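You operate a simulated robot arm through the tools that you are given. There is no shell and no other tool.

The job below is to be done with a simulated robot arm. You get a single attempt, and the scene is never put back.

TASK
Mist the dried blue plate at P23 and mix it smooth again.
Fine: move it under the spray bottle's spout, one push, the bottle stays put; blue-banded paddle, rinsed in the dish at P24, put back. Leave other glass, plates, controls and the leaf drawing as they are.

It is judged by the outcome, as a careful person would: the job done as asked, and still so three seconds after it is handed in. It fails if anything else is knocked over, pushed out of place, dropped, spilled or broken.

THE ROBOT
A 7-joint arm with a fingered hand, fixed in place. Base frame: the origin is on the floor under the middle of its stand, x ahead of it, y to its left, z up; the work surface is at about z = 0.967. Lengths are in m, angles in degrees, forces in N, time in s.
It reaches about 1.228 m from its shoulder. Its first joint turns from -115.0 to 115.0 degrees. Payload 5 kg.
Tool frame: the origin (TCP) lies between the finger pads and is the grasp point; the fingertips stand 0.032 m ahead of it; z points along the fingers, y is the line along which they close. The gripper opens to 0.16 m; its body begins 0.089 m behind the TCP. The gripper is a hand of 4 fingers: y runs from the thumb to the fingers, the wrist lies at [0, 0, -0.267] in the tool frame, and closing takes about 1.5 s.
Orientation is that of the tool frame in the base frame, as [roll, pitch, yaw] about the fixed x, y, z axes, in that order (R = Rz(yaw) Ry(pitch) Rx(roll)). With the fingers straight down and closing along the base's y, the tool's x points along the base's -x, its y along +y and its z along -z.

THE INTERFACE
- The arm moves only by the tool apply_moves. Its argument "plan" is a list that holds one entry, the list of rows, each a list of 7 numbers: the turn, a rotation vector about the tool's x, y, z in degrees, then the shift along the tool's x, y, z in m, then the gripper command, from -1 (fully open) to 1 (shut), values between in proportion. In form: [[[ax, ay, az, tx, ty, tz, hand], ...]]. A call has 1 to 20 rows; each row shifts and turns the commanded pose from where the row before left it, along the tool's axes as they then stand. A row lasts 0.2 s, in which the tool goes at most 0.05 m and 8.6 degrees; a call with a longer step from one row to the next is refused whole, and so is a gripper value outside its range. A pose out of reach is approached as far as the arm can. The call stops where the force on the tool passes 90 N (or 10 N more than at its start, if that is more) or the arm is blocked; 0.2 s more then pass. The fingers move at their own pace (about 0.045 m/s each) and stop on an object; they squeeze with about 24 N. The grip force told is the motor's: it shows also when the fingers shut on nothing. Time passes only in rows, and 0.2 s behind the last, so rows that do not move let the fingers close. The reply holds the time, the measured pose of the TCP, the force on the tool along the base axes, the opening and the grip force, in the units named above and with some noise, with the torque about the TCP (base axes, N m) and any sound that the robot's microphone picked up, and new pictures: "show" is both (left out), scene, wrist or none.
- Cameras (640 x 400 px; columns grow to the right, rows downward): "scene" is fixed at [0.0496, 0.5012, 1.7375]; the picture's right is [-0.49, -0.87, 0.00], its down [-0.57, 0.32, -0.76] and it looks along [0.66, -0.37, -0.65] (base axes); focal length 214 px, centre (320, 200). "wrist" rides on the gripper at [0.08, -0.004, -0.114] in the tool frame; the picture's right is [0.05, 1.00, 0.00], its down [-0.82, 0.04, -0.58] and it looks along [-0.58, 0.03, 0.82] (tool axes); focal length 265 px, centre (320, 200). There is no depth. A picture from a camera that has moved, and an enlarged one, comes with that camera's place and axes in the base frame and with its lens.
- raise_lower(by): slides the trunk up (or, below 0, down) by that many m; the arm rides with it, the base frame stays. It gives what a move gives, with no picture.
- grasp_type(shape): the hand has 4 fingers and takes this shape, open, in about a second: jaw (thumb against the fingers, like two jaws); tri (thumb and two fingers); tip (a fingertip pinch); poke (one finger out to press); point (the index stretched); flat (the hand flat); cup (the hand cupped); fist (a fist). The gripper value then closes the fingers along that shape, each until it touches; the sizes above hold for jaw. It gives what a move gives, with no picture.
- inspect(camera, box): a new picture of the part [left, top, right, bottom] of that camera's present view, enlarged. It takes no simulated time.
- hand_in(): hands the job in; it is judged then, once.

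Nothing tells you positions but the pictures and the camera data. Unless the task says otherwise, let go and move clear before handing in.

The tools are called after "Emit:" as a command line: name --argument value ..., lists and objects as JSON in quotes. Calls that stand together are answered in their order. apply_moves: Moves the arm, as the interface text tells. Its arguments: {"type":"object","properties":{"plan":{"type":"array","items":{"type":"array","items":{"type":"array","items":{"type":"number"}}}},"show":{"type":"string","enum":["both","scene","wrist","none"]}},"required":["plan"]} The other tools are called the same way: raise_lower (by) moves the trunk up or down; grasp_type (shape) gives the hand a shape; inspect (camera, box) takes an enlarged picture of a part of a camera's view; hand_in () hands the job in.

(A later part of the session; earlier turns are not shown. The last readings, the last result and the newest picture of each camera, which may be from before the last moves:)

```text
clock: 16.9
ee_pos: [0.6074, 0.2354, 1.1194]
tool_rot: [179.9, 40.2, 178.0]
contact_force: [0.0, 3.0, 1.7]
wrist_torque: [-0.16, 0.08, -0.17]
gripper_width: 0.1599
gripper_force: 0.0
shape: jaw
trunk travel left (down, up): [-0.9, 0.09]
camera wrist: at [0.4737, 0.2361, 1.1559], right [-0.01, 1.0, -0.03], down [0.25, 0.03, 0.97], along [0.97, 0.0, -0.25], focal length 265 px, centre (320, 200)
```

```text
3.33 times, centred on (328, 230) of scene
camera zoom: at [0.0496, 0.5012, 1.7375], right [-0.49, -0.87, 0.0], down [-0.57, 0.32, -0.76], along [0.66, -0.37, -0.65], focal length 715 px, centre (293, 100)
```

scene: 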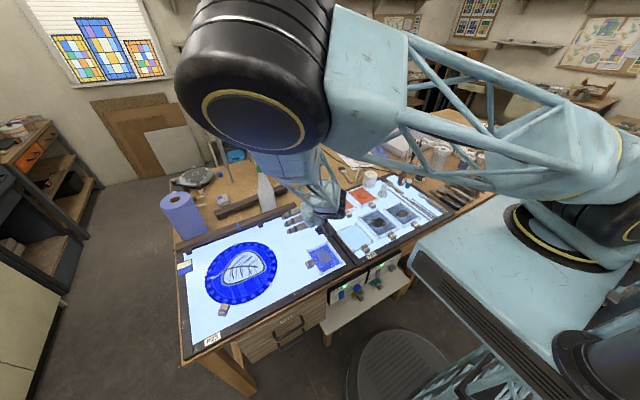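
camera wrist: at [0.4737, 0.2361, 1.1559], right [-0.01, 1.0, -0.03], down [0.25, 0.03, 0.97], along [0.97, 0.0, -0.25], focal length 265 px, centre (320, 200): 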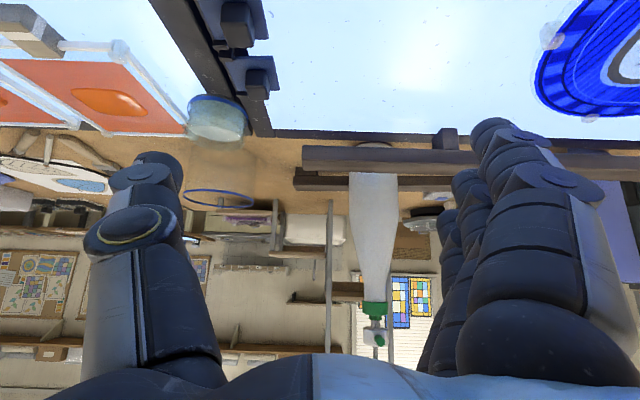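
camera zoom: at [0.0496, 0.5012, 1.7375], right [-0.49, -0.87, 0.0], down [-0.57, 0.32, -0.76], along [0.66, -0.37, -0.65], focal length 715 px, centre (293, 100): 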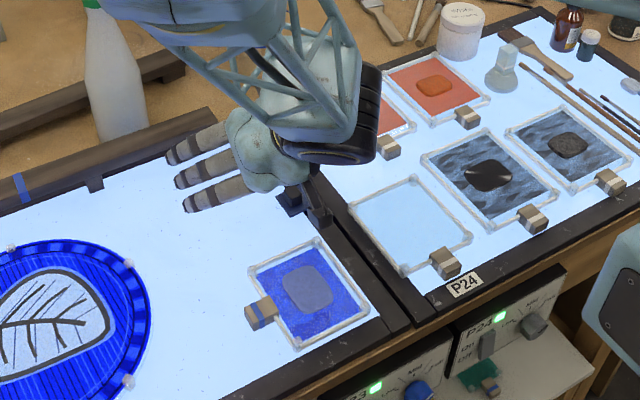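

The bar is a raised bridge with clearance beneath it. I'll zoom harder on the rear frame edge to see whether the frame stands above the light panel.

Emit:
inspect --camera "wrist" --box '[290, 125, 330, 150]'

Emit:
inspect --camera "wrist" --box '[420, 115, 468, 145]'

Emit:
inspect --camera "wrist" --box '[255, 110, 295, 150]'

Emit:
inspect --camera "scene" --box '[300, 235, 364, 275]'

```text
16.00 times, centred on (310, 138) of wrist
camera zoom: at [0.4737, 0.2361, 1.1559], right [-0.01, 1.0, -0.03], down [0.25, 0.03, 0.97], along [0.97, 0.0, -0.25], focal length 4246 px, centre (480, 1200)
```

zoom: 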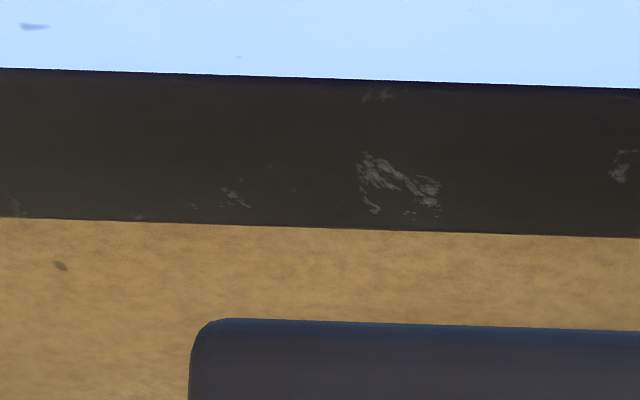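

```text
13.33 times, centred on (444, 130) of wrist
camera zoom: at [0.4737, 0.2361, 1.1559], right [-0.01, 1.0, -0.03], down [0.25, 0.03, 0.97], along [0.97, 0.0, -0.25], focal length 3539 px, centre (-1333, 1133)
```

zoom: 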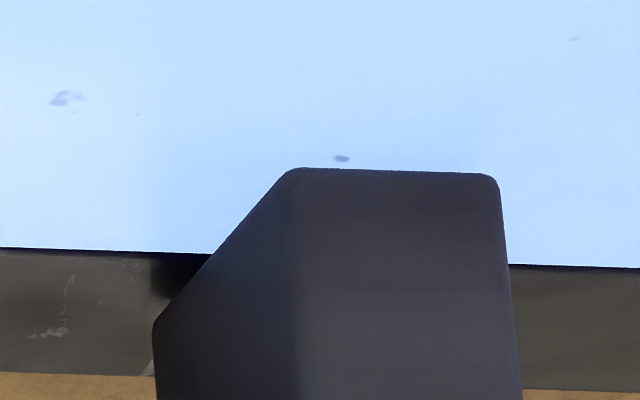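

```text
10.00 times, centred on (275, 130) of wrist
camera zoom: at [0.4737, 0.2361, 1.1559], right [-0.01, 1.0, -0.03], down [0.25, 0.03, 0.97], along [0.97, 0.0, -0.25], focal length 2654 px, centre (770, 900)
```

zoom: 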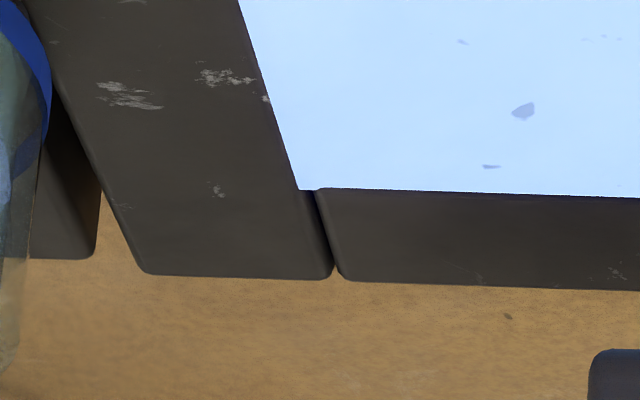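

```text
10.00 times, centred on (332, 255) of scene
camera zoom: at [0.0496, 0.5012, 1.7375], right [-0.49, -0.87, 0.0], down [-0.57, 0.32, -0.76], along [0.66, -0.37, -0.65], focal length 2145 px, centre (200, -350)
```

zoom: 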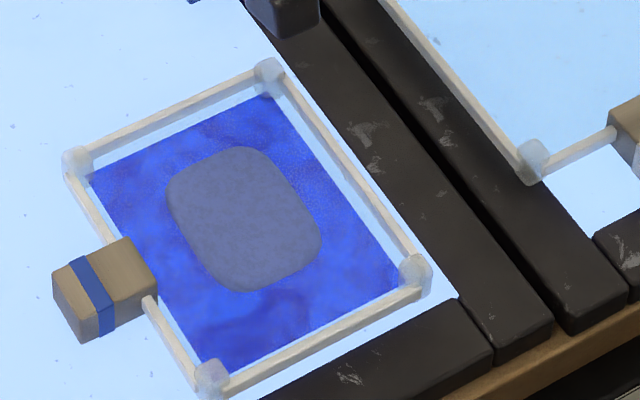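

The panel surface triangulates to z ≈ 0.968, the bridge's underside is 3.5 cm above it, and the spout tip is at about (0.871, 0.322, 1.25). So the plate can sit with its centre near x 0.73, y 0.32, directly in front of the bottle. I'll level the hand and turn it so it closes along x, ready to take the plate's handle block.

Emit:
apply_moves --plan '[[[0, 0, 0, 0, 0, 0, -1], [0, 8, 0, 0, 0, 0, -1], [0, 8, 0, 0, 0, 0, -1], [0, 8, 0, 0, 0, 0, -1], [0, 8, 0, 0, 0, 0, -1], [0, 8, 0, 0, 0, 0, -1], [0, 0, 8.5, 0, 0, 0, -1], [0, 0, 8.5, 0, 0, 0, -1], [0, 0, 8.5, 0, 0, 0, -1], [0, 0, 8.5, 0, 0, 0, -1], [0, 0, 8.5, 0, 0, 0, -1], [0, 0, 8.5, 0, 0, 0, -1], [0, 0, 8.5, 0, 0, 0, -1], [0, 0, 8.5, 0, 0, 0, -1], [0, 0, 8.5, 0, 0, 0, -1], [0, 0, 8.5, 0, 0, 0, -1], [0, 0, 5, 0, 0, 0, -1], [0, 0, 0, 0, 0, 0, -1], [0, 0, 0, 0, 0, 0, -1]]]' --show "both"

```text
clock: 20.9
ee_pos: [0.5997, 0.2511, 1.1198]
tool_rot: [180.0, 0.0, 90.0]
contact_force: [-0.6, 0.3, -0.2]
wrist_torque: [0.02, -0.02, -0.02]
gripper_width: 0.16
gripper_force: 0.1
shape: jaw
trunk travel left (down, up): [-0.9, 0.09]
camera wrist: at [0.596, 0.3329, 1.2343], right [1.0, 0.05, 0.0], down [0.04, -0.82, 0.58], along [0.03, -0.58, -0.82], focal length 265 px, centre (320, 200)
```

scene: 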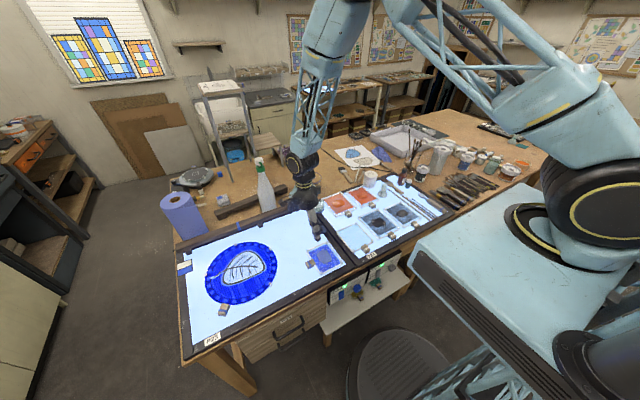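
wrist: 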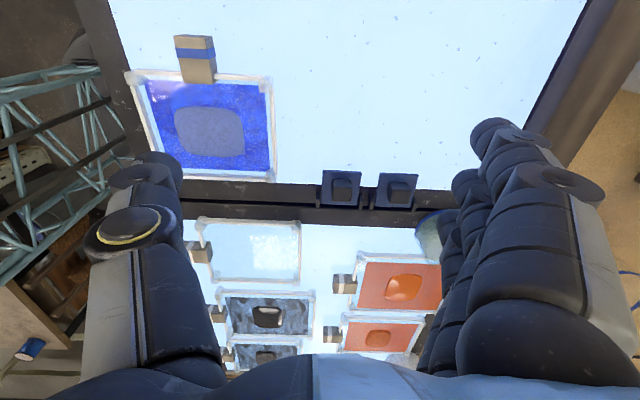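

The pose is now exact and the plate with its block is clearly visible. I'll zoom to locate the block accurately.

Emit:
inspect --camera "wrist" --box '[110, 20, 302, 200]'

Emit:
inspect --camera "wrist" --box '[160, 25, 240, 85]'

Emit:
inspect --camera "scene" --box '[270, 130, 366, 260]'

```text
2.22 times, centred on (206, 110) of wrist
camera zoom: at [0.596, 0.3329, 1.2343], right [1.0, 0.05, 0.0], down [0.04, -0.82, 0.58], along [0.03, -0.58, -0.82], focal length 590 px, centre (573, 400)
```

zoom: 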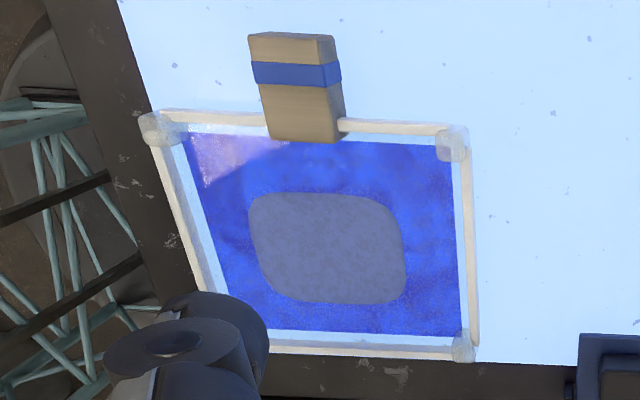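

```text
6.67 times, centred on (200, 55) of wrist
camera zoom: at [0.596, 0.3329, 1.2343], right [1.0, 0.05, 0.0], down [0.04, -0.82, 0.58], along [0.03, -0.58, -0.82], focal length 1769 px, centre (1120, 1167)
```

zoom: 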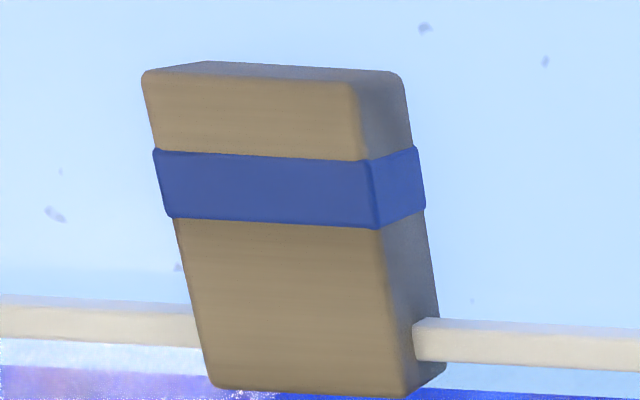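

```text
3.08 times, centred on (318, 195) of scene
camera zoom: at [0.0496, 0.5012, 1.7375], right [-0.49, -0.87, 0.0], down [-0.57, 0.32, -0.76], along [0.66, -0.37, -0.65], focal length 660 px, centre (326, 215)
```

zoom: 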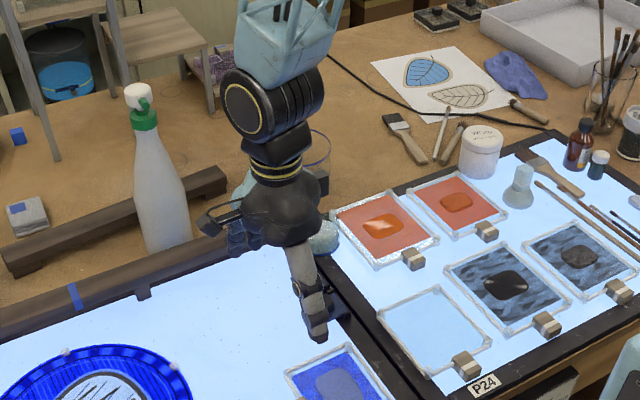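

Block: x 0.480–0.505, y 0.277–0.312, about 16 mm tall; blob centre (0.489, 0.229). The hand's finger row is too wide to pinch that low block without hitting the plate's rails, so I'll slide the plate by pushing on its rails with the closed fingers. First I'll close the hand in the air and see its shape.

Emit:
apply_moves --plan '[[[0, 0, 0, 0, 0, 0, 1], [0, 0, 0, 0, 0, 0, 1], [0, 0, 0, 0, 0, 0, 1], [0, 0, 0, 0, 0, 0, 1], [0, 0, 0, 0, 0, 0, 1], [0, 0, 0, 0, 0, 0, 1], [0, 0, 0, 0, 0, 0, 1], [0, 0, 0, 0, 0, 0, 1], [0, 0, 0, 0, 0, 0, 1], [0, 0, 0, 0, 0, 0, 1]]]' --show "wrist"

Emit:
inspect --camera "scene" --box '[270, 130, 366, 260]'

Emit:
inspect --camera "wrist" --box '[200, 100, 440, 300]'

```text
clock: 23.1
ee_pos: [0.5998, 0.2517, 1.1193]
tool_rot: [179.9, 0.1, 90.0]
contact_force: [0.0, -0.1, -0.9]
wrist_torque: [0.02, -0.03, -0.03]
gripper_width: 0.0
gripper_force: 19.7
shape: jaw
trunk travel left (down, up): [-0.9, 0.09]
camera wrist: at [0.596, 0.3328, 1.2343], right [1.0, 0.05, 0.0], down [0.04, -0.82, 0.58], along [0.03, -0.58, -0.82], focal length 265 px, centre (320, 200)
```

wrist: 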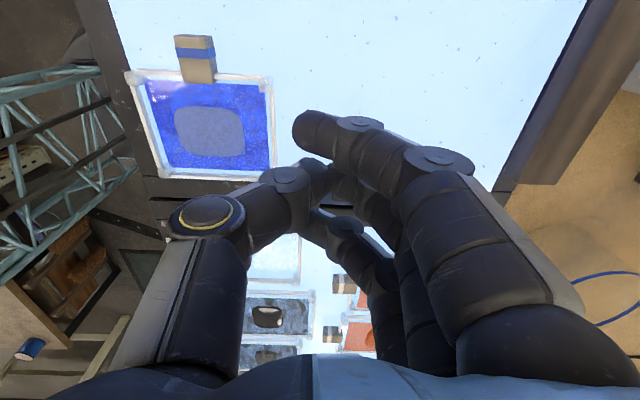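

```text
3.08 times, centred on (318, 195) of scene
camera zoom: at [0.0496, 0.5012, 1.7375], right [-0.49, -0.87, 0.0], down [-0.57, 0.32, -0.76], along [0.66, -0.37, -0.65], focal length 660 px, centre (326, 215)
```

zoom: 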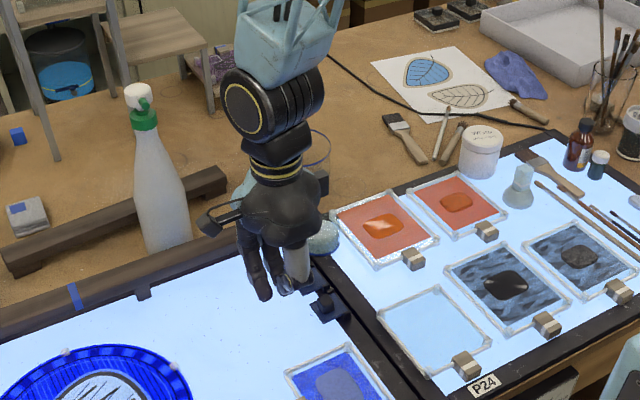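

```text
2.00 times, centred on (320, 200) of wrist
camera zoom: at [0.596, 0.3328, 1.2343], right [1.0, 0.05, 0.0], down [0.04, -0.82, 0.58], along [0.03, -0.58, -0.82], focal length 531 px, centre (320, 200)
```

zoom: 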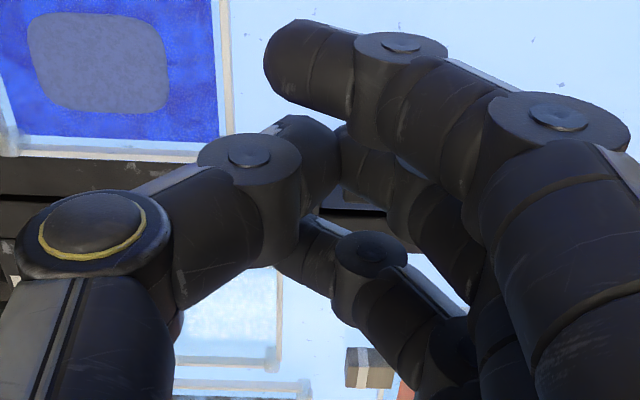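

In this closed state the index and ring pass beside the thumb. A better option is "tip" shape: thumb and one finger (each about 2 cm wide) can pinch the block just outside the rail. I'll open into tip shape, move above the block and look.

Emit:
grasp_type --shape "tip"

Emit:
apply_moves --plan '[[[0, 0, 0, 0.0163, -0.0358, 0, 0.1], [0, 0, 0, 0.0163, -0.0358, 0, 0.1], [0, 0, 0, 0.0163, -0.0358, 0, 0.1], [0, 0, 0, 0, 0, 0.02, 0.1], [0, 0, 0, 0, 0, 0.02, 0.1], [0, 0, 0, 0, 0, 0, 0.1], [0, 0, 0, 0, 0, 0, 0.1], [0, 0, 0, 0, 0, 0, 0.1]]]' --show "both"

```text
clock: 24.0
ee_pos: [0.5992, 0.2516, 1.1196]
tool_rot: [-180.0, 0.1, 90.0]
contact_force: [0.7, 0.2, -0.4]
wrist_torque: [-0.01, -0.02, 0.0]
gripper_width: 0.1601
gripper_force: 0.1
shape: tip
trunk travel left (down, up): [-0.9, 0.09]
```

```text
clock: 25.8
ee_pos: [0.4929, 0.3015, 1.0788]
tool_rot: [180.0, 0.0, 90.1]
contact_force: [0.5, -0.8, -0.4]
wrist_torque: [0.03, -0.02, -0.01]
gripper_width: 0.0728
gripper_force: 0.0
shape: tip
trunk travel left (down, up): [-0.9, 0.09]
camera wrist: at [0.4888, 0.382, 1.193], right [1.0, 0.05, 0.0], down [0.04, -0.82, 0.58], along [0.03, -0.58, -0.82], focal length 265 px, centre (320, 200)
```

scene: 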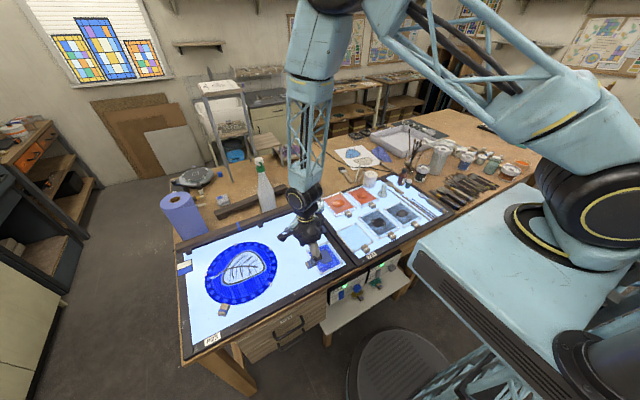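
wrist: 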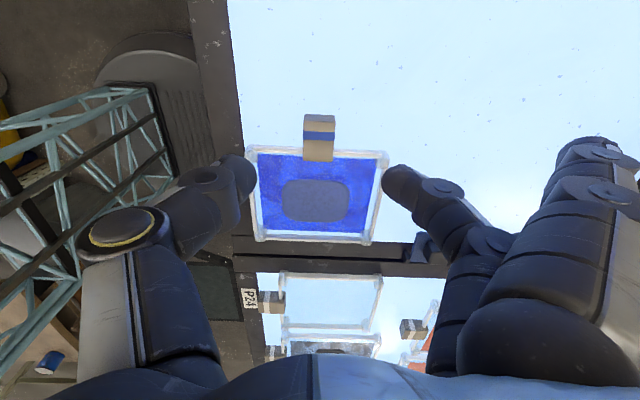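

The block is centred between thumb and finger. I'll zoom in to check the fingertip alignment relative to the rail before descending.

Emit:
inspect --camera "wrist" --box '[200, 90, 440, 240]'

Emit:
inspect --camera "scene" --box '[270, 190, 366, 290]'

```text
2.67 times, centred on (320, 165) of wrist
camera zoom: at [0.4888, 0.382, 1.193], right [1.0, 0.05, 0.0], down [0.04, -0.82, 0.58], along [0.03, -0.58, -0.82], focal length 708 px, centre (320, 293)
```

zoom: 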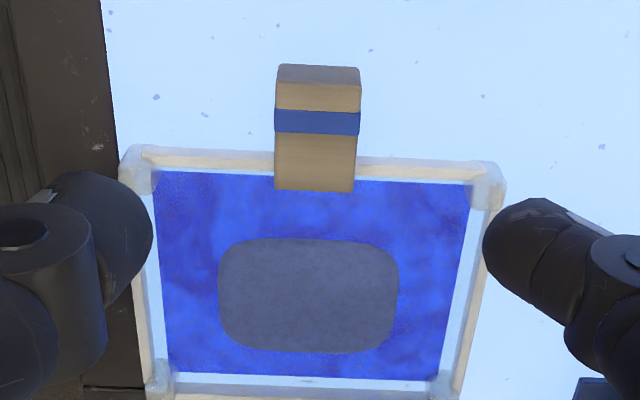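

```text
4.00 times, centred on (318, 240) of scene
camera zoom: at [0.0496, 0.5012, 1.7375], right [-0.49, -0.87, 0.0], down [-0.57, 0.32, -0.76], along [0.66, -0.37, -0.65], focal length 858 px, centre (328, 40)
```

zoom: 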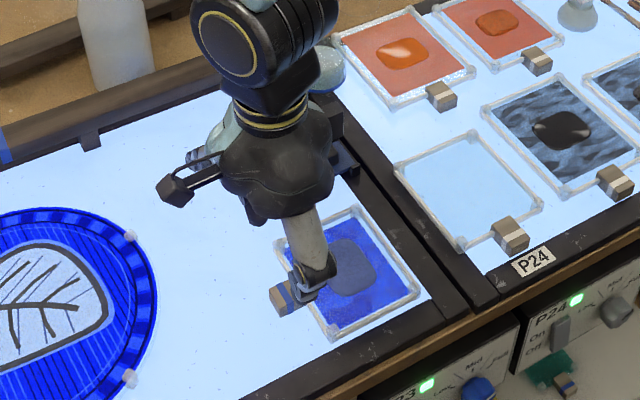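

Fingers line up with the exposed part of the block. I'll descend to just above the panel.

Emit:
apply_moves --plan '[[[0, 0, 0, 0, 0, 0.02, 0.3], [0, 0, 0, 0, 0, 0.02, 0.3], [0, 0, 0, 0, 0, 0.015, 0.3], [0, 0, 0, 0, 0, 0.011, 0.3], [0, 0, 0, 0, 0, 0, 0.3]]]' --show "both"

Emit:
inspect --camera "scene" --box '[280, 210, 360, 280]'

Emit:
inspect --camera "wrist" --box '[200, 90, 440, 240]'

```text
clock: 27.0
ee_pos: [0.4927, 0.3014, 1.0125]
tool_rot: [-180.0, 0.0, 90.1]
contact_force: [-0.1, 0.5, -0.3]
wrist_torque: [-0.01, 0.01, 0.0]
gripper_width: 0.0563
gripper_force: 0.0
shape: tip
trunk travel left (down, up): [-0.9, 0.09]
camera wrist: at [0.4883, 0.3827, 1.1274], right [1.0, 0.05, 0.0], down [0.04, -0.82, 0.58], along [0.03, -0.58, -0.82], focal length 265 px, centre (320, 200)
```

scene: 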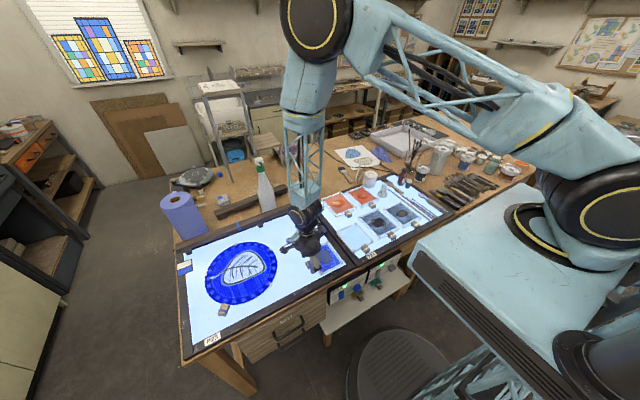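
wrist: 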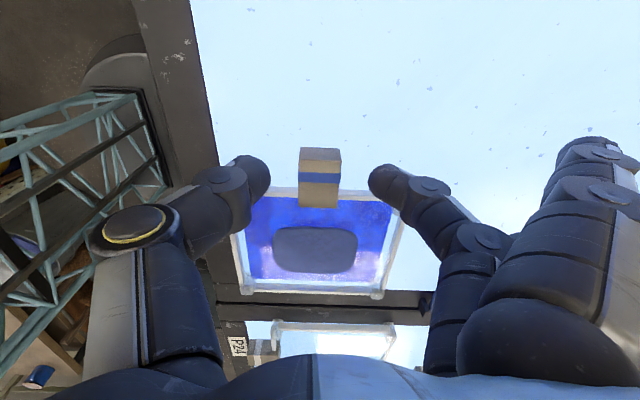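

```text
5.71 times, centred on (320, 245) of scene
camera zoom: at [0.0496, 0.5012, 1.7375], right [-0.49, -0.87, 0.0], down [-0.57, 0.32, -0.76], along [0.66, -0.37, -0.65], focal length 1226 px, centre (320, -57)
```

zoom: 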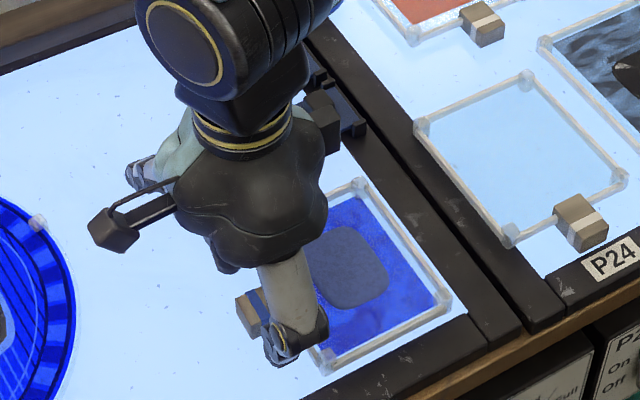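

```text
2.67 times, centred on (320, 165) of wrist
camera zoom: at [0.4883, 0.3827, 1.1274], right [1.0, 0.05, 0.0], down [0.04, -0.82, 0.58], along [0.03, -0.58, -0.82], focal length 708 px, centre (320, 293)
```

zoom: 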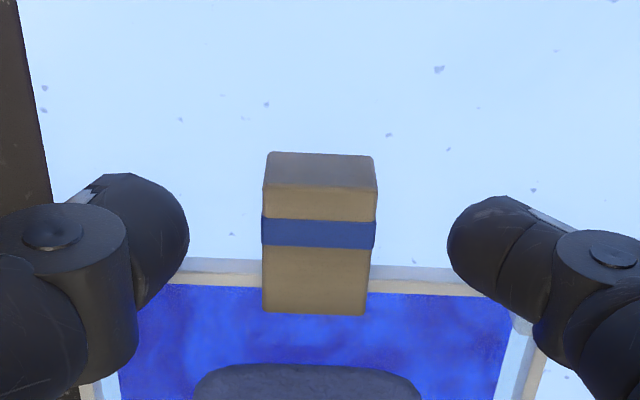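

Alignment is good, at the blue band. I'll go down the last 9 mm and pinch.

Emit:
apply_moves --plan '[[[0, 0, 0, 0, 0, 0.005, 0.3], [0, 0, 0, 0, 0, 0.004, 0.3], [0, 0, 0, 0, 0, 0, 0.3]]]' --show "none"

Emit:
apply_moves --plan '[[[0, 0, 0, 0, 0, 0, 0.6], [0, 0, 0, 0, 0, 0, 0.7], [0, 0, 0, 0, 0, 0, 0.8], [0, 0, 0, 0, 0, 0, 0.9], [0, 0, 0, 0, 0, 0, 0.9], [0, 0, 0, 0, 0, 0, 0.9], [0, 0, 0, 0, 0, 0, 0.9]]]' --show "both"

Emit:
inspect --camera "wrist" --box '[200, 90, 440, 240]'

```text
clock: 27.8
ee_pos: [0.4926, 0.3018, 1.0044]
tool_rot: [180.0, 0.0, 90.0]
contact_force: [-0.4, 0.6, -0.6]
wrist_torque: [0.0, 0.0, 0.02]
gripper_width: 0.0566
gripper_force: 0.1
shape: tip
trunk travel left (down, up): [-0.9, 0.09]
```

```text
clock: 29.4
ee_pos: [0.4928, 0.3023, 1.0044]
tool_rot: [180.0, 0.0, 90.0]
contact_force: [0.2, 0.5, 0.1]
wrist_torque: [0.02, -0.05, 0.0]
gripper_width: 0.0204
gripper_force: 23.9
shape: tip
trunk travel left (down, up): [-0.9, 0.09]
camera wrist: at [0.4885, 0.3823, 1.1189], right [1.0, 0.05, 0.0], down [0.04, -0.82, 0.58], along [0.03, -0.58, -0.82], focal length 265 px, centre (320, 200)
```

scene: 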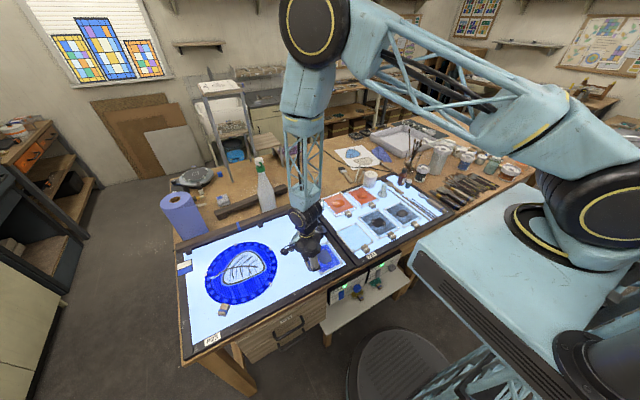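
wrist: 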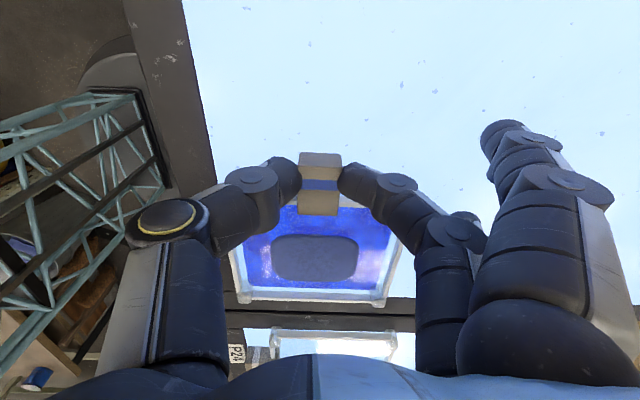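

```text
2.67 times, centred on (320, 165) of wrist
camera zoom: at [0.4885, 0.3823, 1.1189], right [1.0, 0.05, 0.0], down [0.04, -0.82, 0.58], along [0.03, -0.58, -0.82], focal length 708 px, centre (320, 293)
```

zoom: 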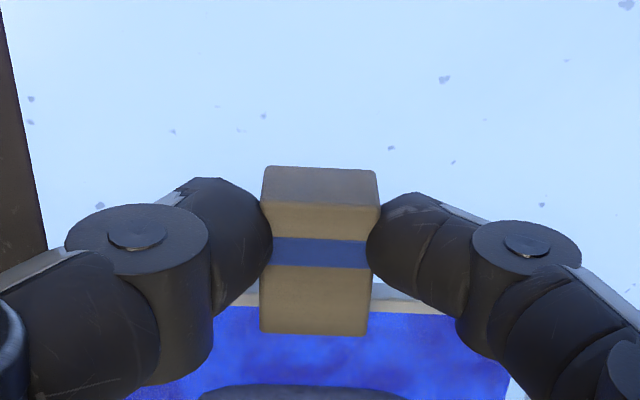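

The block is gripped firmly. I'll drag the plate 4 cm in +y (clear of the clips), then in +x.

Emit:
apply_moves --plan '[[[0, 0, 0, 0.01, 0, 0, 0.9], [0, 0, 0, 0.01, 0, 0, 0.9], [0, 0, 0, 0.01, 0, 0, 0.9], [0, 0, 0, 0.01, 0, 0, 0.9], [0, 0, 0, 0, 0, 0, 0.9], [0, 0, 0, 0, 0.015, 0, 0.9], [0, 0, 0, 0, 0.015, 0, 0.9], [0, 0, 0, 0, 0, 0, 0.9]]]' --show "both"

Emit:
inspect --camera "scene" --box '[250, 190, 346, 280]'

```text
clock: 31.2
ee_pos: [0.5229, 0.3406, 1.0041]
tool_rot: [180.0, 0.0, 89.9]
contact_force: [-1.1, 0.4, 0.6]
wrist_torque: [0.0, 0.01, -0.01]
gripper_width: 0.0201
gripper_force: 23.9
shape: tip
trunk travel left (down, up): [-0.9, 0.09]
camera wrist: at [0.5178, 0.4223, 1.1183], right [1.0, 0.05, 0.0], down [0.04, -0.81, 0.58], along [0.03, -0.58, -0.82], focal length 265 px, centre (320, 200)
```

scene: 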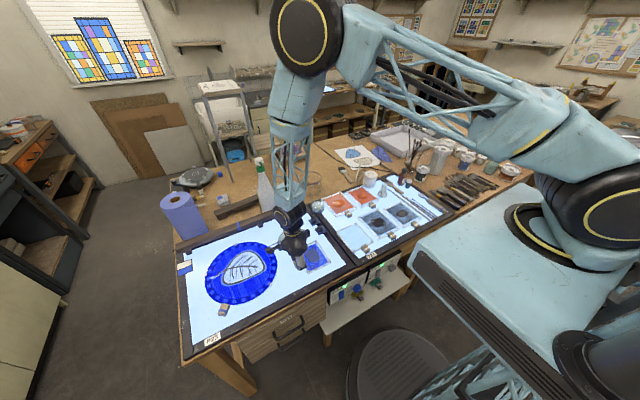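
wrist: 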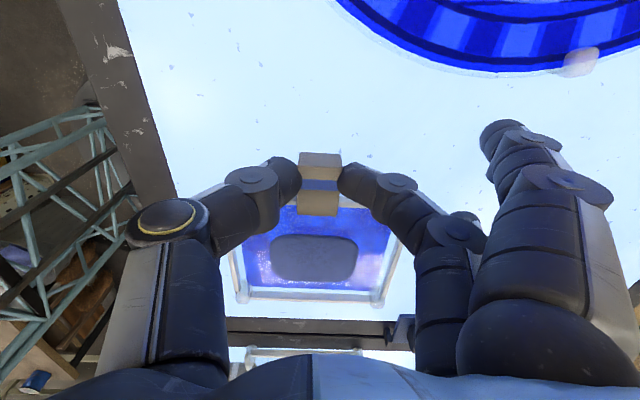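

```text
4.44 times, centred on (298, 235) of scene
camera zoom: at [0.0496, 0.5012, 1.7375], right [-0.49, -0.87, 0.0], down [-0.57, 0.32, -0.76], along [0.66, -0.37, -0.65], focal length 953 px, centre (418, 44)
```

zoom: 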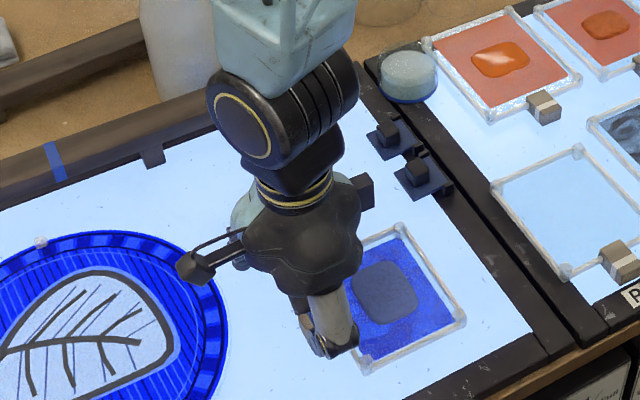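

The plate follows cleanly. I'll continue dragging in +x to about 0.638, with the disc's stud still about 1.5 cm clear of the fingers.

Emit:
apply_moves --plan '[[[0, 0, 0, 0, 0.015, 0, 0.9], [0, 0, 0, 0, 0.015, 0, 0.9], [0, 0, 0, 0, 0.015, 0, 0.9], [0, 0, 0, 0, 0.015, 0, 0.9], [0, 0, 0, 0, 0.015, 0, 0.9], [0, 0, 0, 0, 0.015, 0, 0.9], [0, 0, 0, 0, 0.015, 0, 0.9], [0, 0, 0, 0, 0.01, 0, 0.9], [0, 0, 0, 0, 0, 0, 0.9]]]' --show "both"

Emit:
inspect --camera "scene" --box '[240, 180, 336, 270]'

```text
clock: 33.2
ee_pos: [0.6372, 0.3404, 1.0064]
tool_rot: [180.0, 0.1, 90.0]
contact_force: [0.8, -0.1, -0.4]
wrist_torque: [0.02, -0.06, -0.02]
gripper_width: 0.0206
gripper_force: 23.5
shape: tip
trunk travel left (down, up): [-0.9, 0.09]
camera wrist: at [0.6339, 0.4207, 1.1192], right [1.0, 0.05, 0.0], down [0.04, -0.82, 0.58], along [0.03, -0.58, -0.82], focal length 265 px, centre (320, 200)
```

scene: 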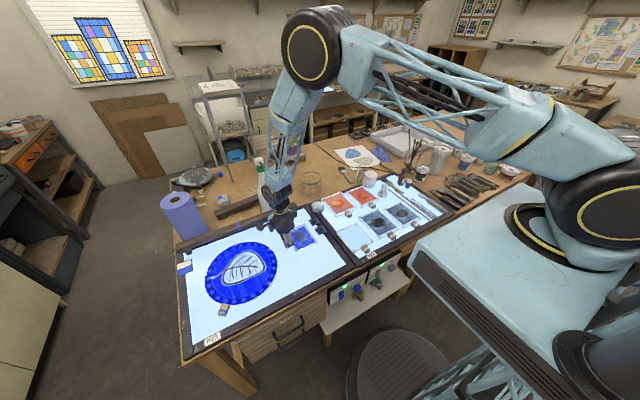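
wrist: 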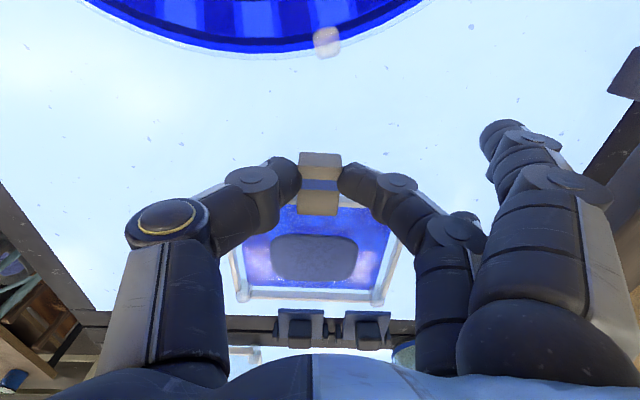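

```text
4.44 times, centred on (288, 225) of scene
camera zoom: at [0.0496, 0.5012, 1.7375], right [-0.49, -0.87, 0.0], down [-0.57, 0.32, -0.76], along [0.66, -0.37, -0.65], focal length 953 px, centre (462, 89)
```

zoom: 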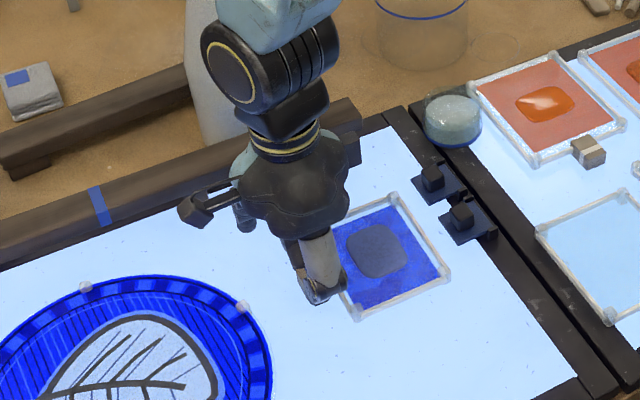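

The plate has moved 14.5 cm. I'll let go slightly, lift, and switch to the jaw row to push the plate the rest of the way from its near rail.

Emit:
apply_moves --plan '[[[0, 0, 0, 0, 0, 0, 0.6], [0, 0, 0, 0, 0, 0, 0.55], [0, 0, 0, 0, 0, 0, 0.55], [0, 0, 0, 0, 0, -0.02, 0.55], [0, 0, 0, 0, 0, -0.03, 0.55], [0, 0, 0, 0, 0, -0.03, 0.55], [0, 0, 0, 0, 0, -0.03, 0.55], [0, 0, 0, 0, 0, 0, 0.55]]]' --show "none"

Emit:
grasp_type --shape "jaw"

Emit:
apply_moves --plan '[[[0, 0, 0, -0.0175, -0.03, 0, 0.6], [0, 0, 0, -0.0175, -0.03, 0, 0.6], [0, 0, 0, -0.0175, -0.03, 0, 0.6], [0, 0, 0, -0.0175, -0.03, 0, 0.6], [0, 0, 0, 0, 0, 0, 0.6], [0, 0, 0, 0, 0, 0, 0.6], [0, 0, 0, 0, 0, 0, 0.6], [0, 0, 0, 0, 0, 0, 0.6]]]' --show "both"

Emit:
inspect --camera "scene" --box '[240, 180, 336, 270]'

```text
clock: 35.0
ee_pos: [0.6376, 0.3398, 1.1154]
tool_rot: [180.0, 0.1, 90.0]
contact_force: [-0.2, 0.2, -0.6]
wrist_torque: [-0.03, 0.02, -0.01]
gripper_width: 0.0358
gripper_force: 0.0
shape: tip
trunk travel left (down, up): [-0.9, 0.09]
```

```text
clock: 35.9
ee_pos: [0.6382, 0.3402, 1.1157]
tool_rot: [-180.0, 0.0, 90.0]
contact_force: [0.2, -0.9, 0.0]
wrist_torque: [0.01, 0.01, 0.01]
gripper_width: 0.1602
gripper_force: 0.0
shape: jaw
trunk travel left (down, up): [-0.9, 0.09]
```

```text
clock: 37.7
ee_pos: [0.5176, 0.2684, 1.1155]
tool_rot: [-180.0, 0.0, 89.9]
contact_force: [0.0, -0.2, 0.1]
wrist_torque: [0.01, 0.02, 0.01]
gripper_width: 0.0325
gripper_force: 0.0
shape: jaw
trunk travel left (down, up): [-0.9, 0.09]
camera wrist: at [0.5135, 0.35, 1.2306], right [1.0, 0.05, 0.0], down [0.04, -0.82, 0.58], along [0.03, -0.58, -0.82], focal length 265 px, centre (320, 200)
```

scene: 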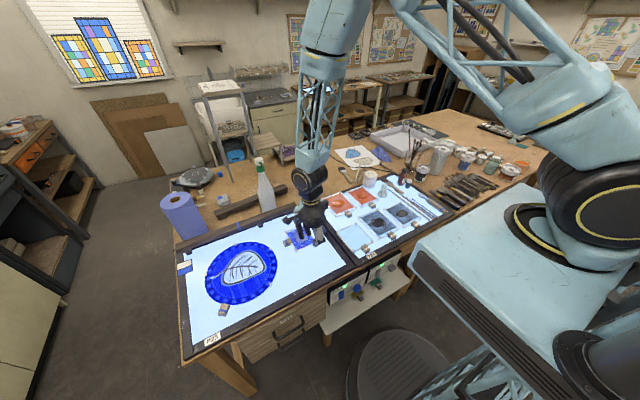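
wrist: 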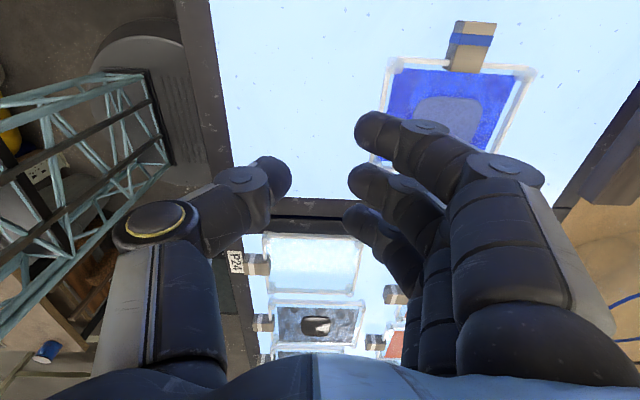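

```text
4.44 times, centred on (288, 225) of scene
camera zoom: at [0.0496, 0.5012, 1.7375], right [-0.49, -0.87, 0.0], down [-0.57, 0.32, -0.76], along [0.66, -0.37, -0.65], focal length 953 px, centre (462, 89)
```

zoom: 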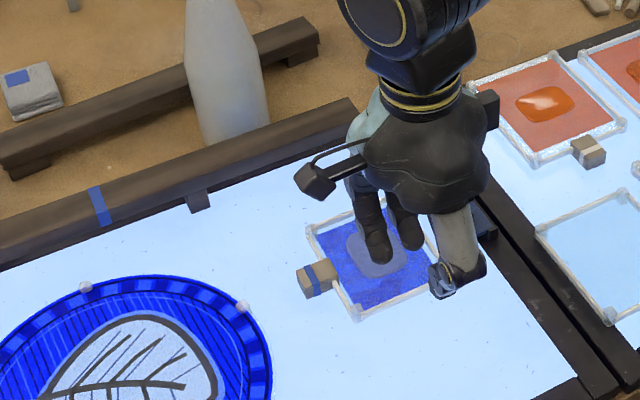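

The three fingertips form a clean row about 3.5 cm ahead of the TCP. I'll lower behind the near rail and push slowly in +x.

Emit:
apply_moves --plan '[[[0, 0, 0, 0, -0.005, 0.03, 0.6], [0, 0, 0, 0, 0, 0.03, 0.6], [0, 0, 0, 0, 0, 0.03, 0.6], [0, 0, 0, 0, 0, 0.018, 0.6], [0, 0, 0, 0, 0, 0.005, 0.6], [0, 0, 0, 0, 0, 0, 0.6]]]' --show "both"

Emit:
inspect --camera "scene" --box '[250, 190, 346, 280]'

```text
clock: 39.1
ee_pos: [0.5126, 0.2714, 1.0017]
tool_rot: [180.0, 0.0, 90.0]
contact_force: [0.2, 0.3, -0.4]
wrist_torque: [0.01, 0.02, -0.02]
gripper_width: 0.0326
gripper_force: 0.0
shape: jaw
trunk travel left (down, up): [-0.9, 0.09]
camera wrist: at [0.5081, 0.3519, 1.1165], right [1.0, 0.05, 0.0], down [0.04, -0.82, 0.58], along [0.03, -0.58, -0.82], focal length 265 px, centre (320, 200)
```

scene: 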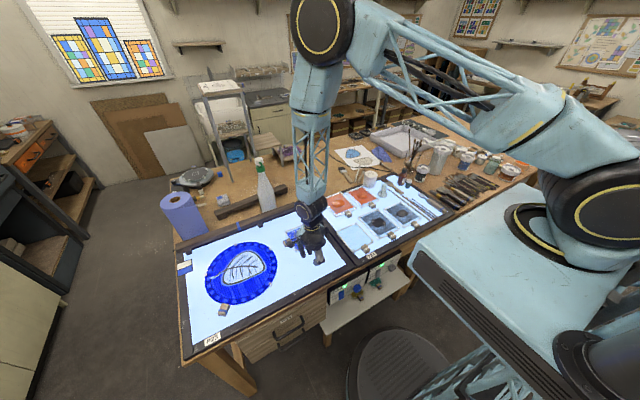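
wrist: 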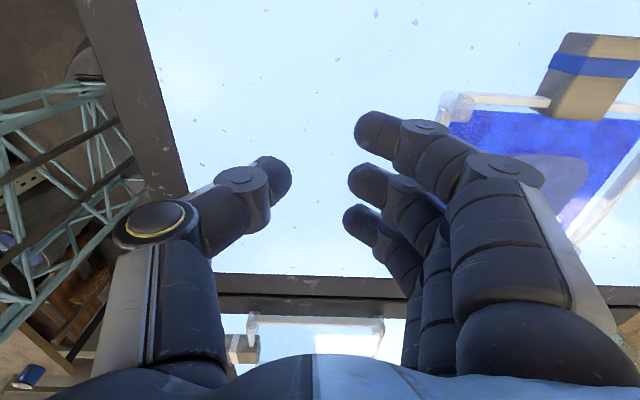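

```text
4.44 times, centred on (298, 235) of scene
camera zoom: at [0.0496, 0.5012, 1.7375], right [-0.49, -0.87, 0.0], down [-0.57, 0.32, -0.76], along [0.66, -0.37, -0.65], focal length 953 px, centre (418, 44)
```

zoom: 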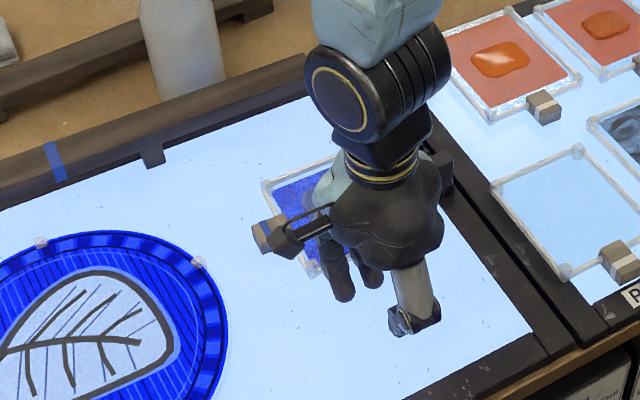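

No panel contact yet. I'll push forward in small steps and watch the force.

Emit:
apply_moves --plan '[[[0, 0, 0, 0, 0.01, 0, 0.6], [0, 0, 0, 0, 0.01, 0, 0.6], [0, 0, 0, 0, 0.01, 0, 0.6], [0, 0, 0, 0, 0.01, 0, 0.6], [0, 0, 0, 0, 0.01, 0, 0.6], [0, 0, 0, 0, 0, 0, 0.6]]]' --show "wrist"

Emit:
inspect --camera "wrist" --box '[330, 50, 640, 250]'

Emit:
inspect --camera "scene" --box '[250, 190, 346, 280]'

```text
clock: 40.5
ee_pos: [0.5637, 0.2704, 1.0018]
tool_rot: [-180.0, 0.0, 90.0]
contact_force: [-0.6, 0.0, 1.3]
wrist_torque: [0.02, -0.09, 0.04]
gripper_width: 0.0321
gripper_force: 0.0
shape: jaw
trunk travel left (down, up): [-0.9, 0.09]
camera wrist: at [0.5579, 0.3516, 1.1161], right [1.0, 0.05, 0.0], down [0.04, -0.82, 0.58], along [0.03, -0.58, -0.82], focal length 265 px, centre (320, 200)
```

wrist: 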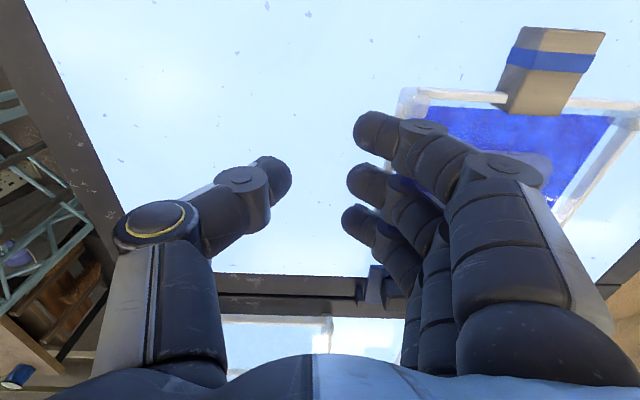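

```text
2.00 times, centred on (485, 150) of wrist
camera zoom: at [0.5579, 0.3516, 1.1161], right [1.0, 0.05, 0.0], down [0.04, -0.82, 0.58], along [0.03, -0.58, -0.82], focal length 531 px, centre (-10, 300)
```

zoom: 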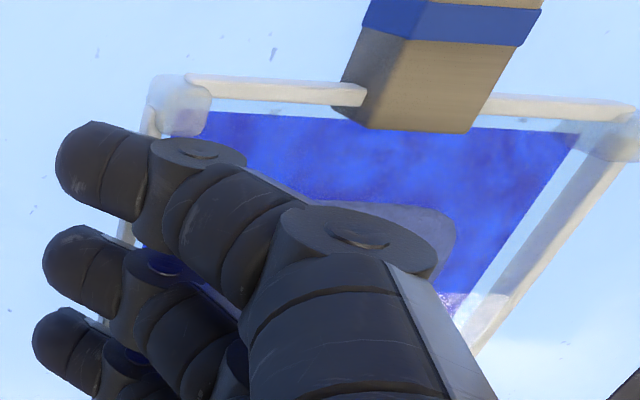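

```text
4.44 times, centred on (298, 235) of scene
camera zoom: at [0.0496, 0.5012, 1.7375], right [-0.49, -0.87, 0.0], down [-0.57, 0.32, -0.76], along [0.66, -0.37, -0.65], focal length 953 px, centre (418, 44)
```

zoom: 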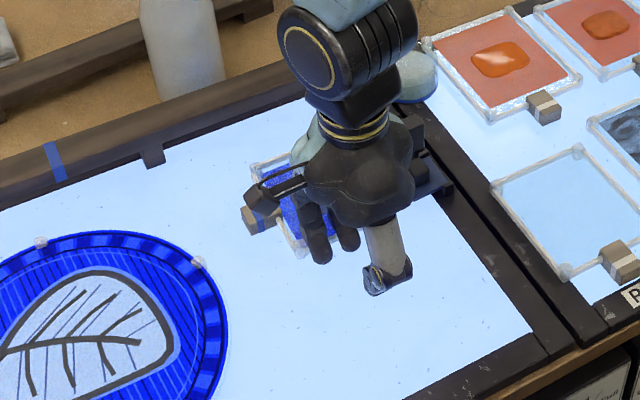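

The plate moves straight with the push (corner now at x 0.608). I'll push the remaining ~7 cm.

Emit:
apply_moves --plan '[[[0, 0, 0, 0, 0.01, 0, 0.6], [0, 0, 0, 0, 0.01, 0, 0.6], [0, 0, 0, 0, 0.01, 0, 0.6], [0, 0, 0, 0, 0.01, 0, 0.6], [0, 0, 0, 0, 0.01, 0, 0.6], [0, 0, 0, 0, 0, 0, 0.6]]]' --show "wrist"

Emit:
inspect --camera "wrist" --box '[330, 50, 640, 250]'

Emit:
inspect --camera "scene" --box '[250, 190, 346, 280]'

```text
clock: 41.9
ee_pos: [0.6124, 0.2699, 1.0022]
tool_rot: [179.9, 0.0, 89.9]
contact_force: [-0.7, 0.0, 1.5]
wrist_torque: [-0.03, -0.03, 0.0]
gripper_width: 0.0323
gripper_force: 0.1
shape: jaw
trunk travel left (down, up): [-0.9, 0.09]
camera wrist: at [0.6083, 0.3512, 1.1168], right [1.0, 0.05, 0.0], down [0.04, -0.82, 0.58], along [0.03, -0.58, -0.82], focal length 265 px, centre (320, 200)
```

wrist: 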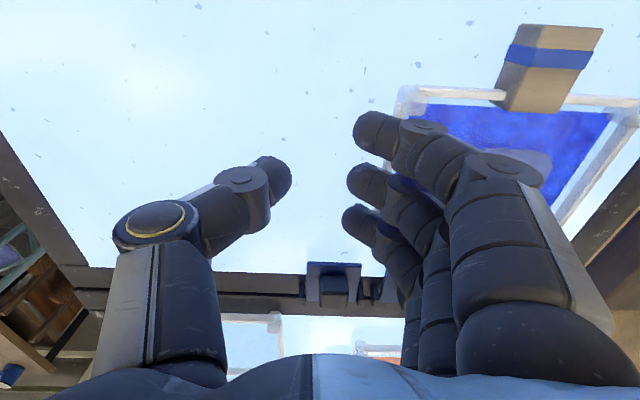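

```text
2.00 times, centred on (485, 150) of wrist
camera zoom: at [0.6083, 0.3512, 1.1168], right [1.0, 0.05, 0.0], down [0.04, -0.82, 0.58], along [0.03, -0.58, -0.82], focal length 531 px, centre (-10, 300)
```

zoom: 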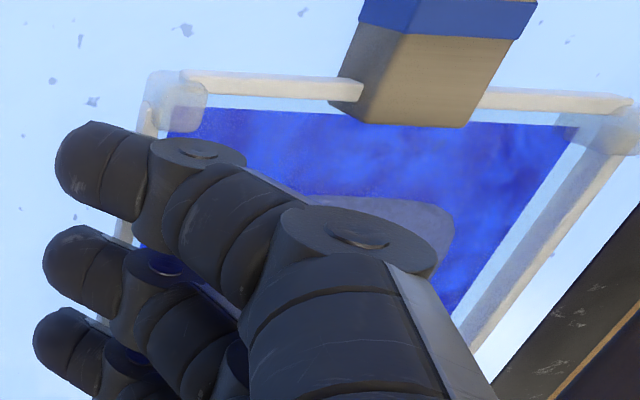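

```text
4.44 times, centred on (298, 235) of scene
camera zoom: at [0.0496, 0.5012, 1.7375], right [-0.49, -0.87, 0.0], down [-0.57, 0.32, -0.76], along [0.66, -0.37, -0.65], focal length 953 px, centre (418, 44)
```

zoom: 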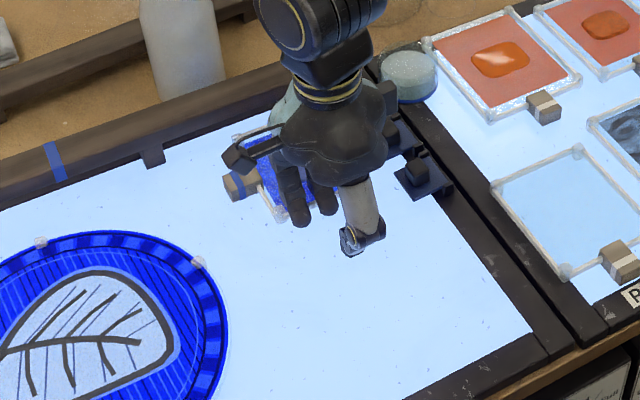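

The blob is now at about (0.715, 0.268). I'll push 2 cm more so that it sits just in front of the bridge.

Emit:
apply_moves --plan '[[[0, 0, 0, 0, 0.008, 0, 0.6], [0, 0, 0, 0, 0.008, 0, 0.6], [0, 0, 0, 0, 0.005, 0, 0.6], [0, 0, 0, 0, 0, 0, 0.6]]]' --show "none"

Emit:
inspect --camera "wrist" --box '[330, 50, 640, 250]'

```text
clock: 42.9
ee_pos: [0.6333, 0.2702, 1.0019]
tool_rot: [-180.0, -0.1, 90.0]
contact_force: [-2.5, -0.1, 3.1]
wrist_torque: [-0.03, -0.09, -0.01]
gripper_width: 0.0317
gripper_force: 0.1
shape: jaw
trunk travel left (down, up): [-0.9, 0.09]
```

```text
2.00 times, centred on (485, 150) of wrist
camera zoom: at [0.6292, 0.3513, 1.1165], right [1.0, 0.05, 0.0], down [0.04, -0.82, 0.58], along [0.03, -0.58, -0.82], focal length 531 px, centre (-10, 300)
```

zoom: 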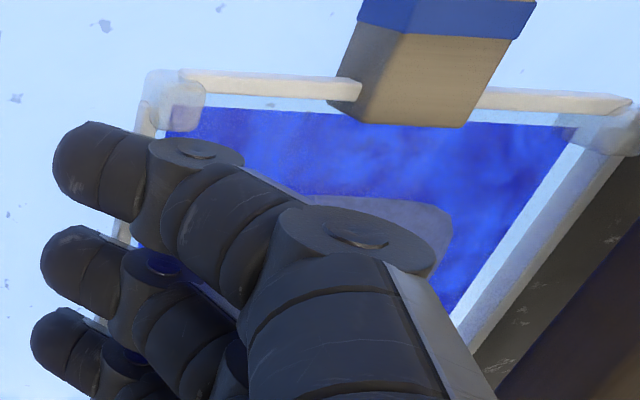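

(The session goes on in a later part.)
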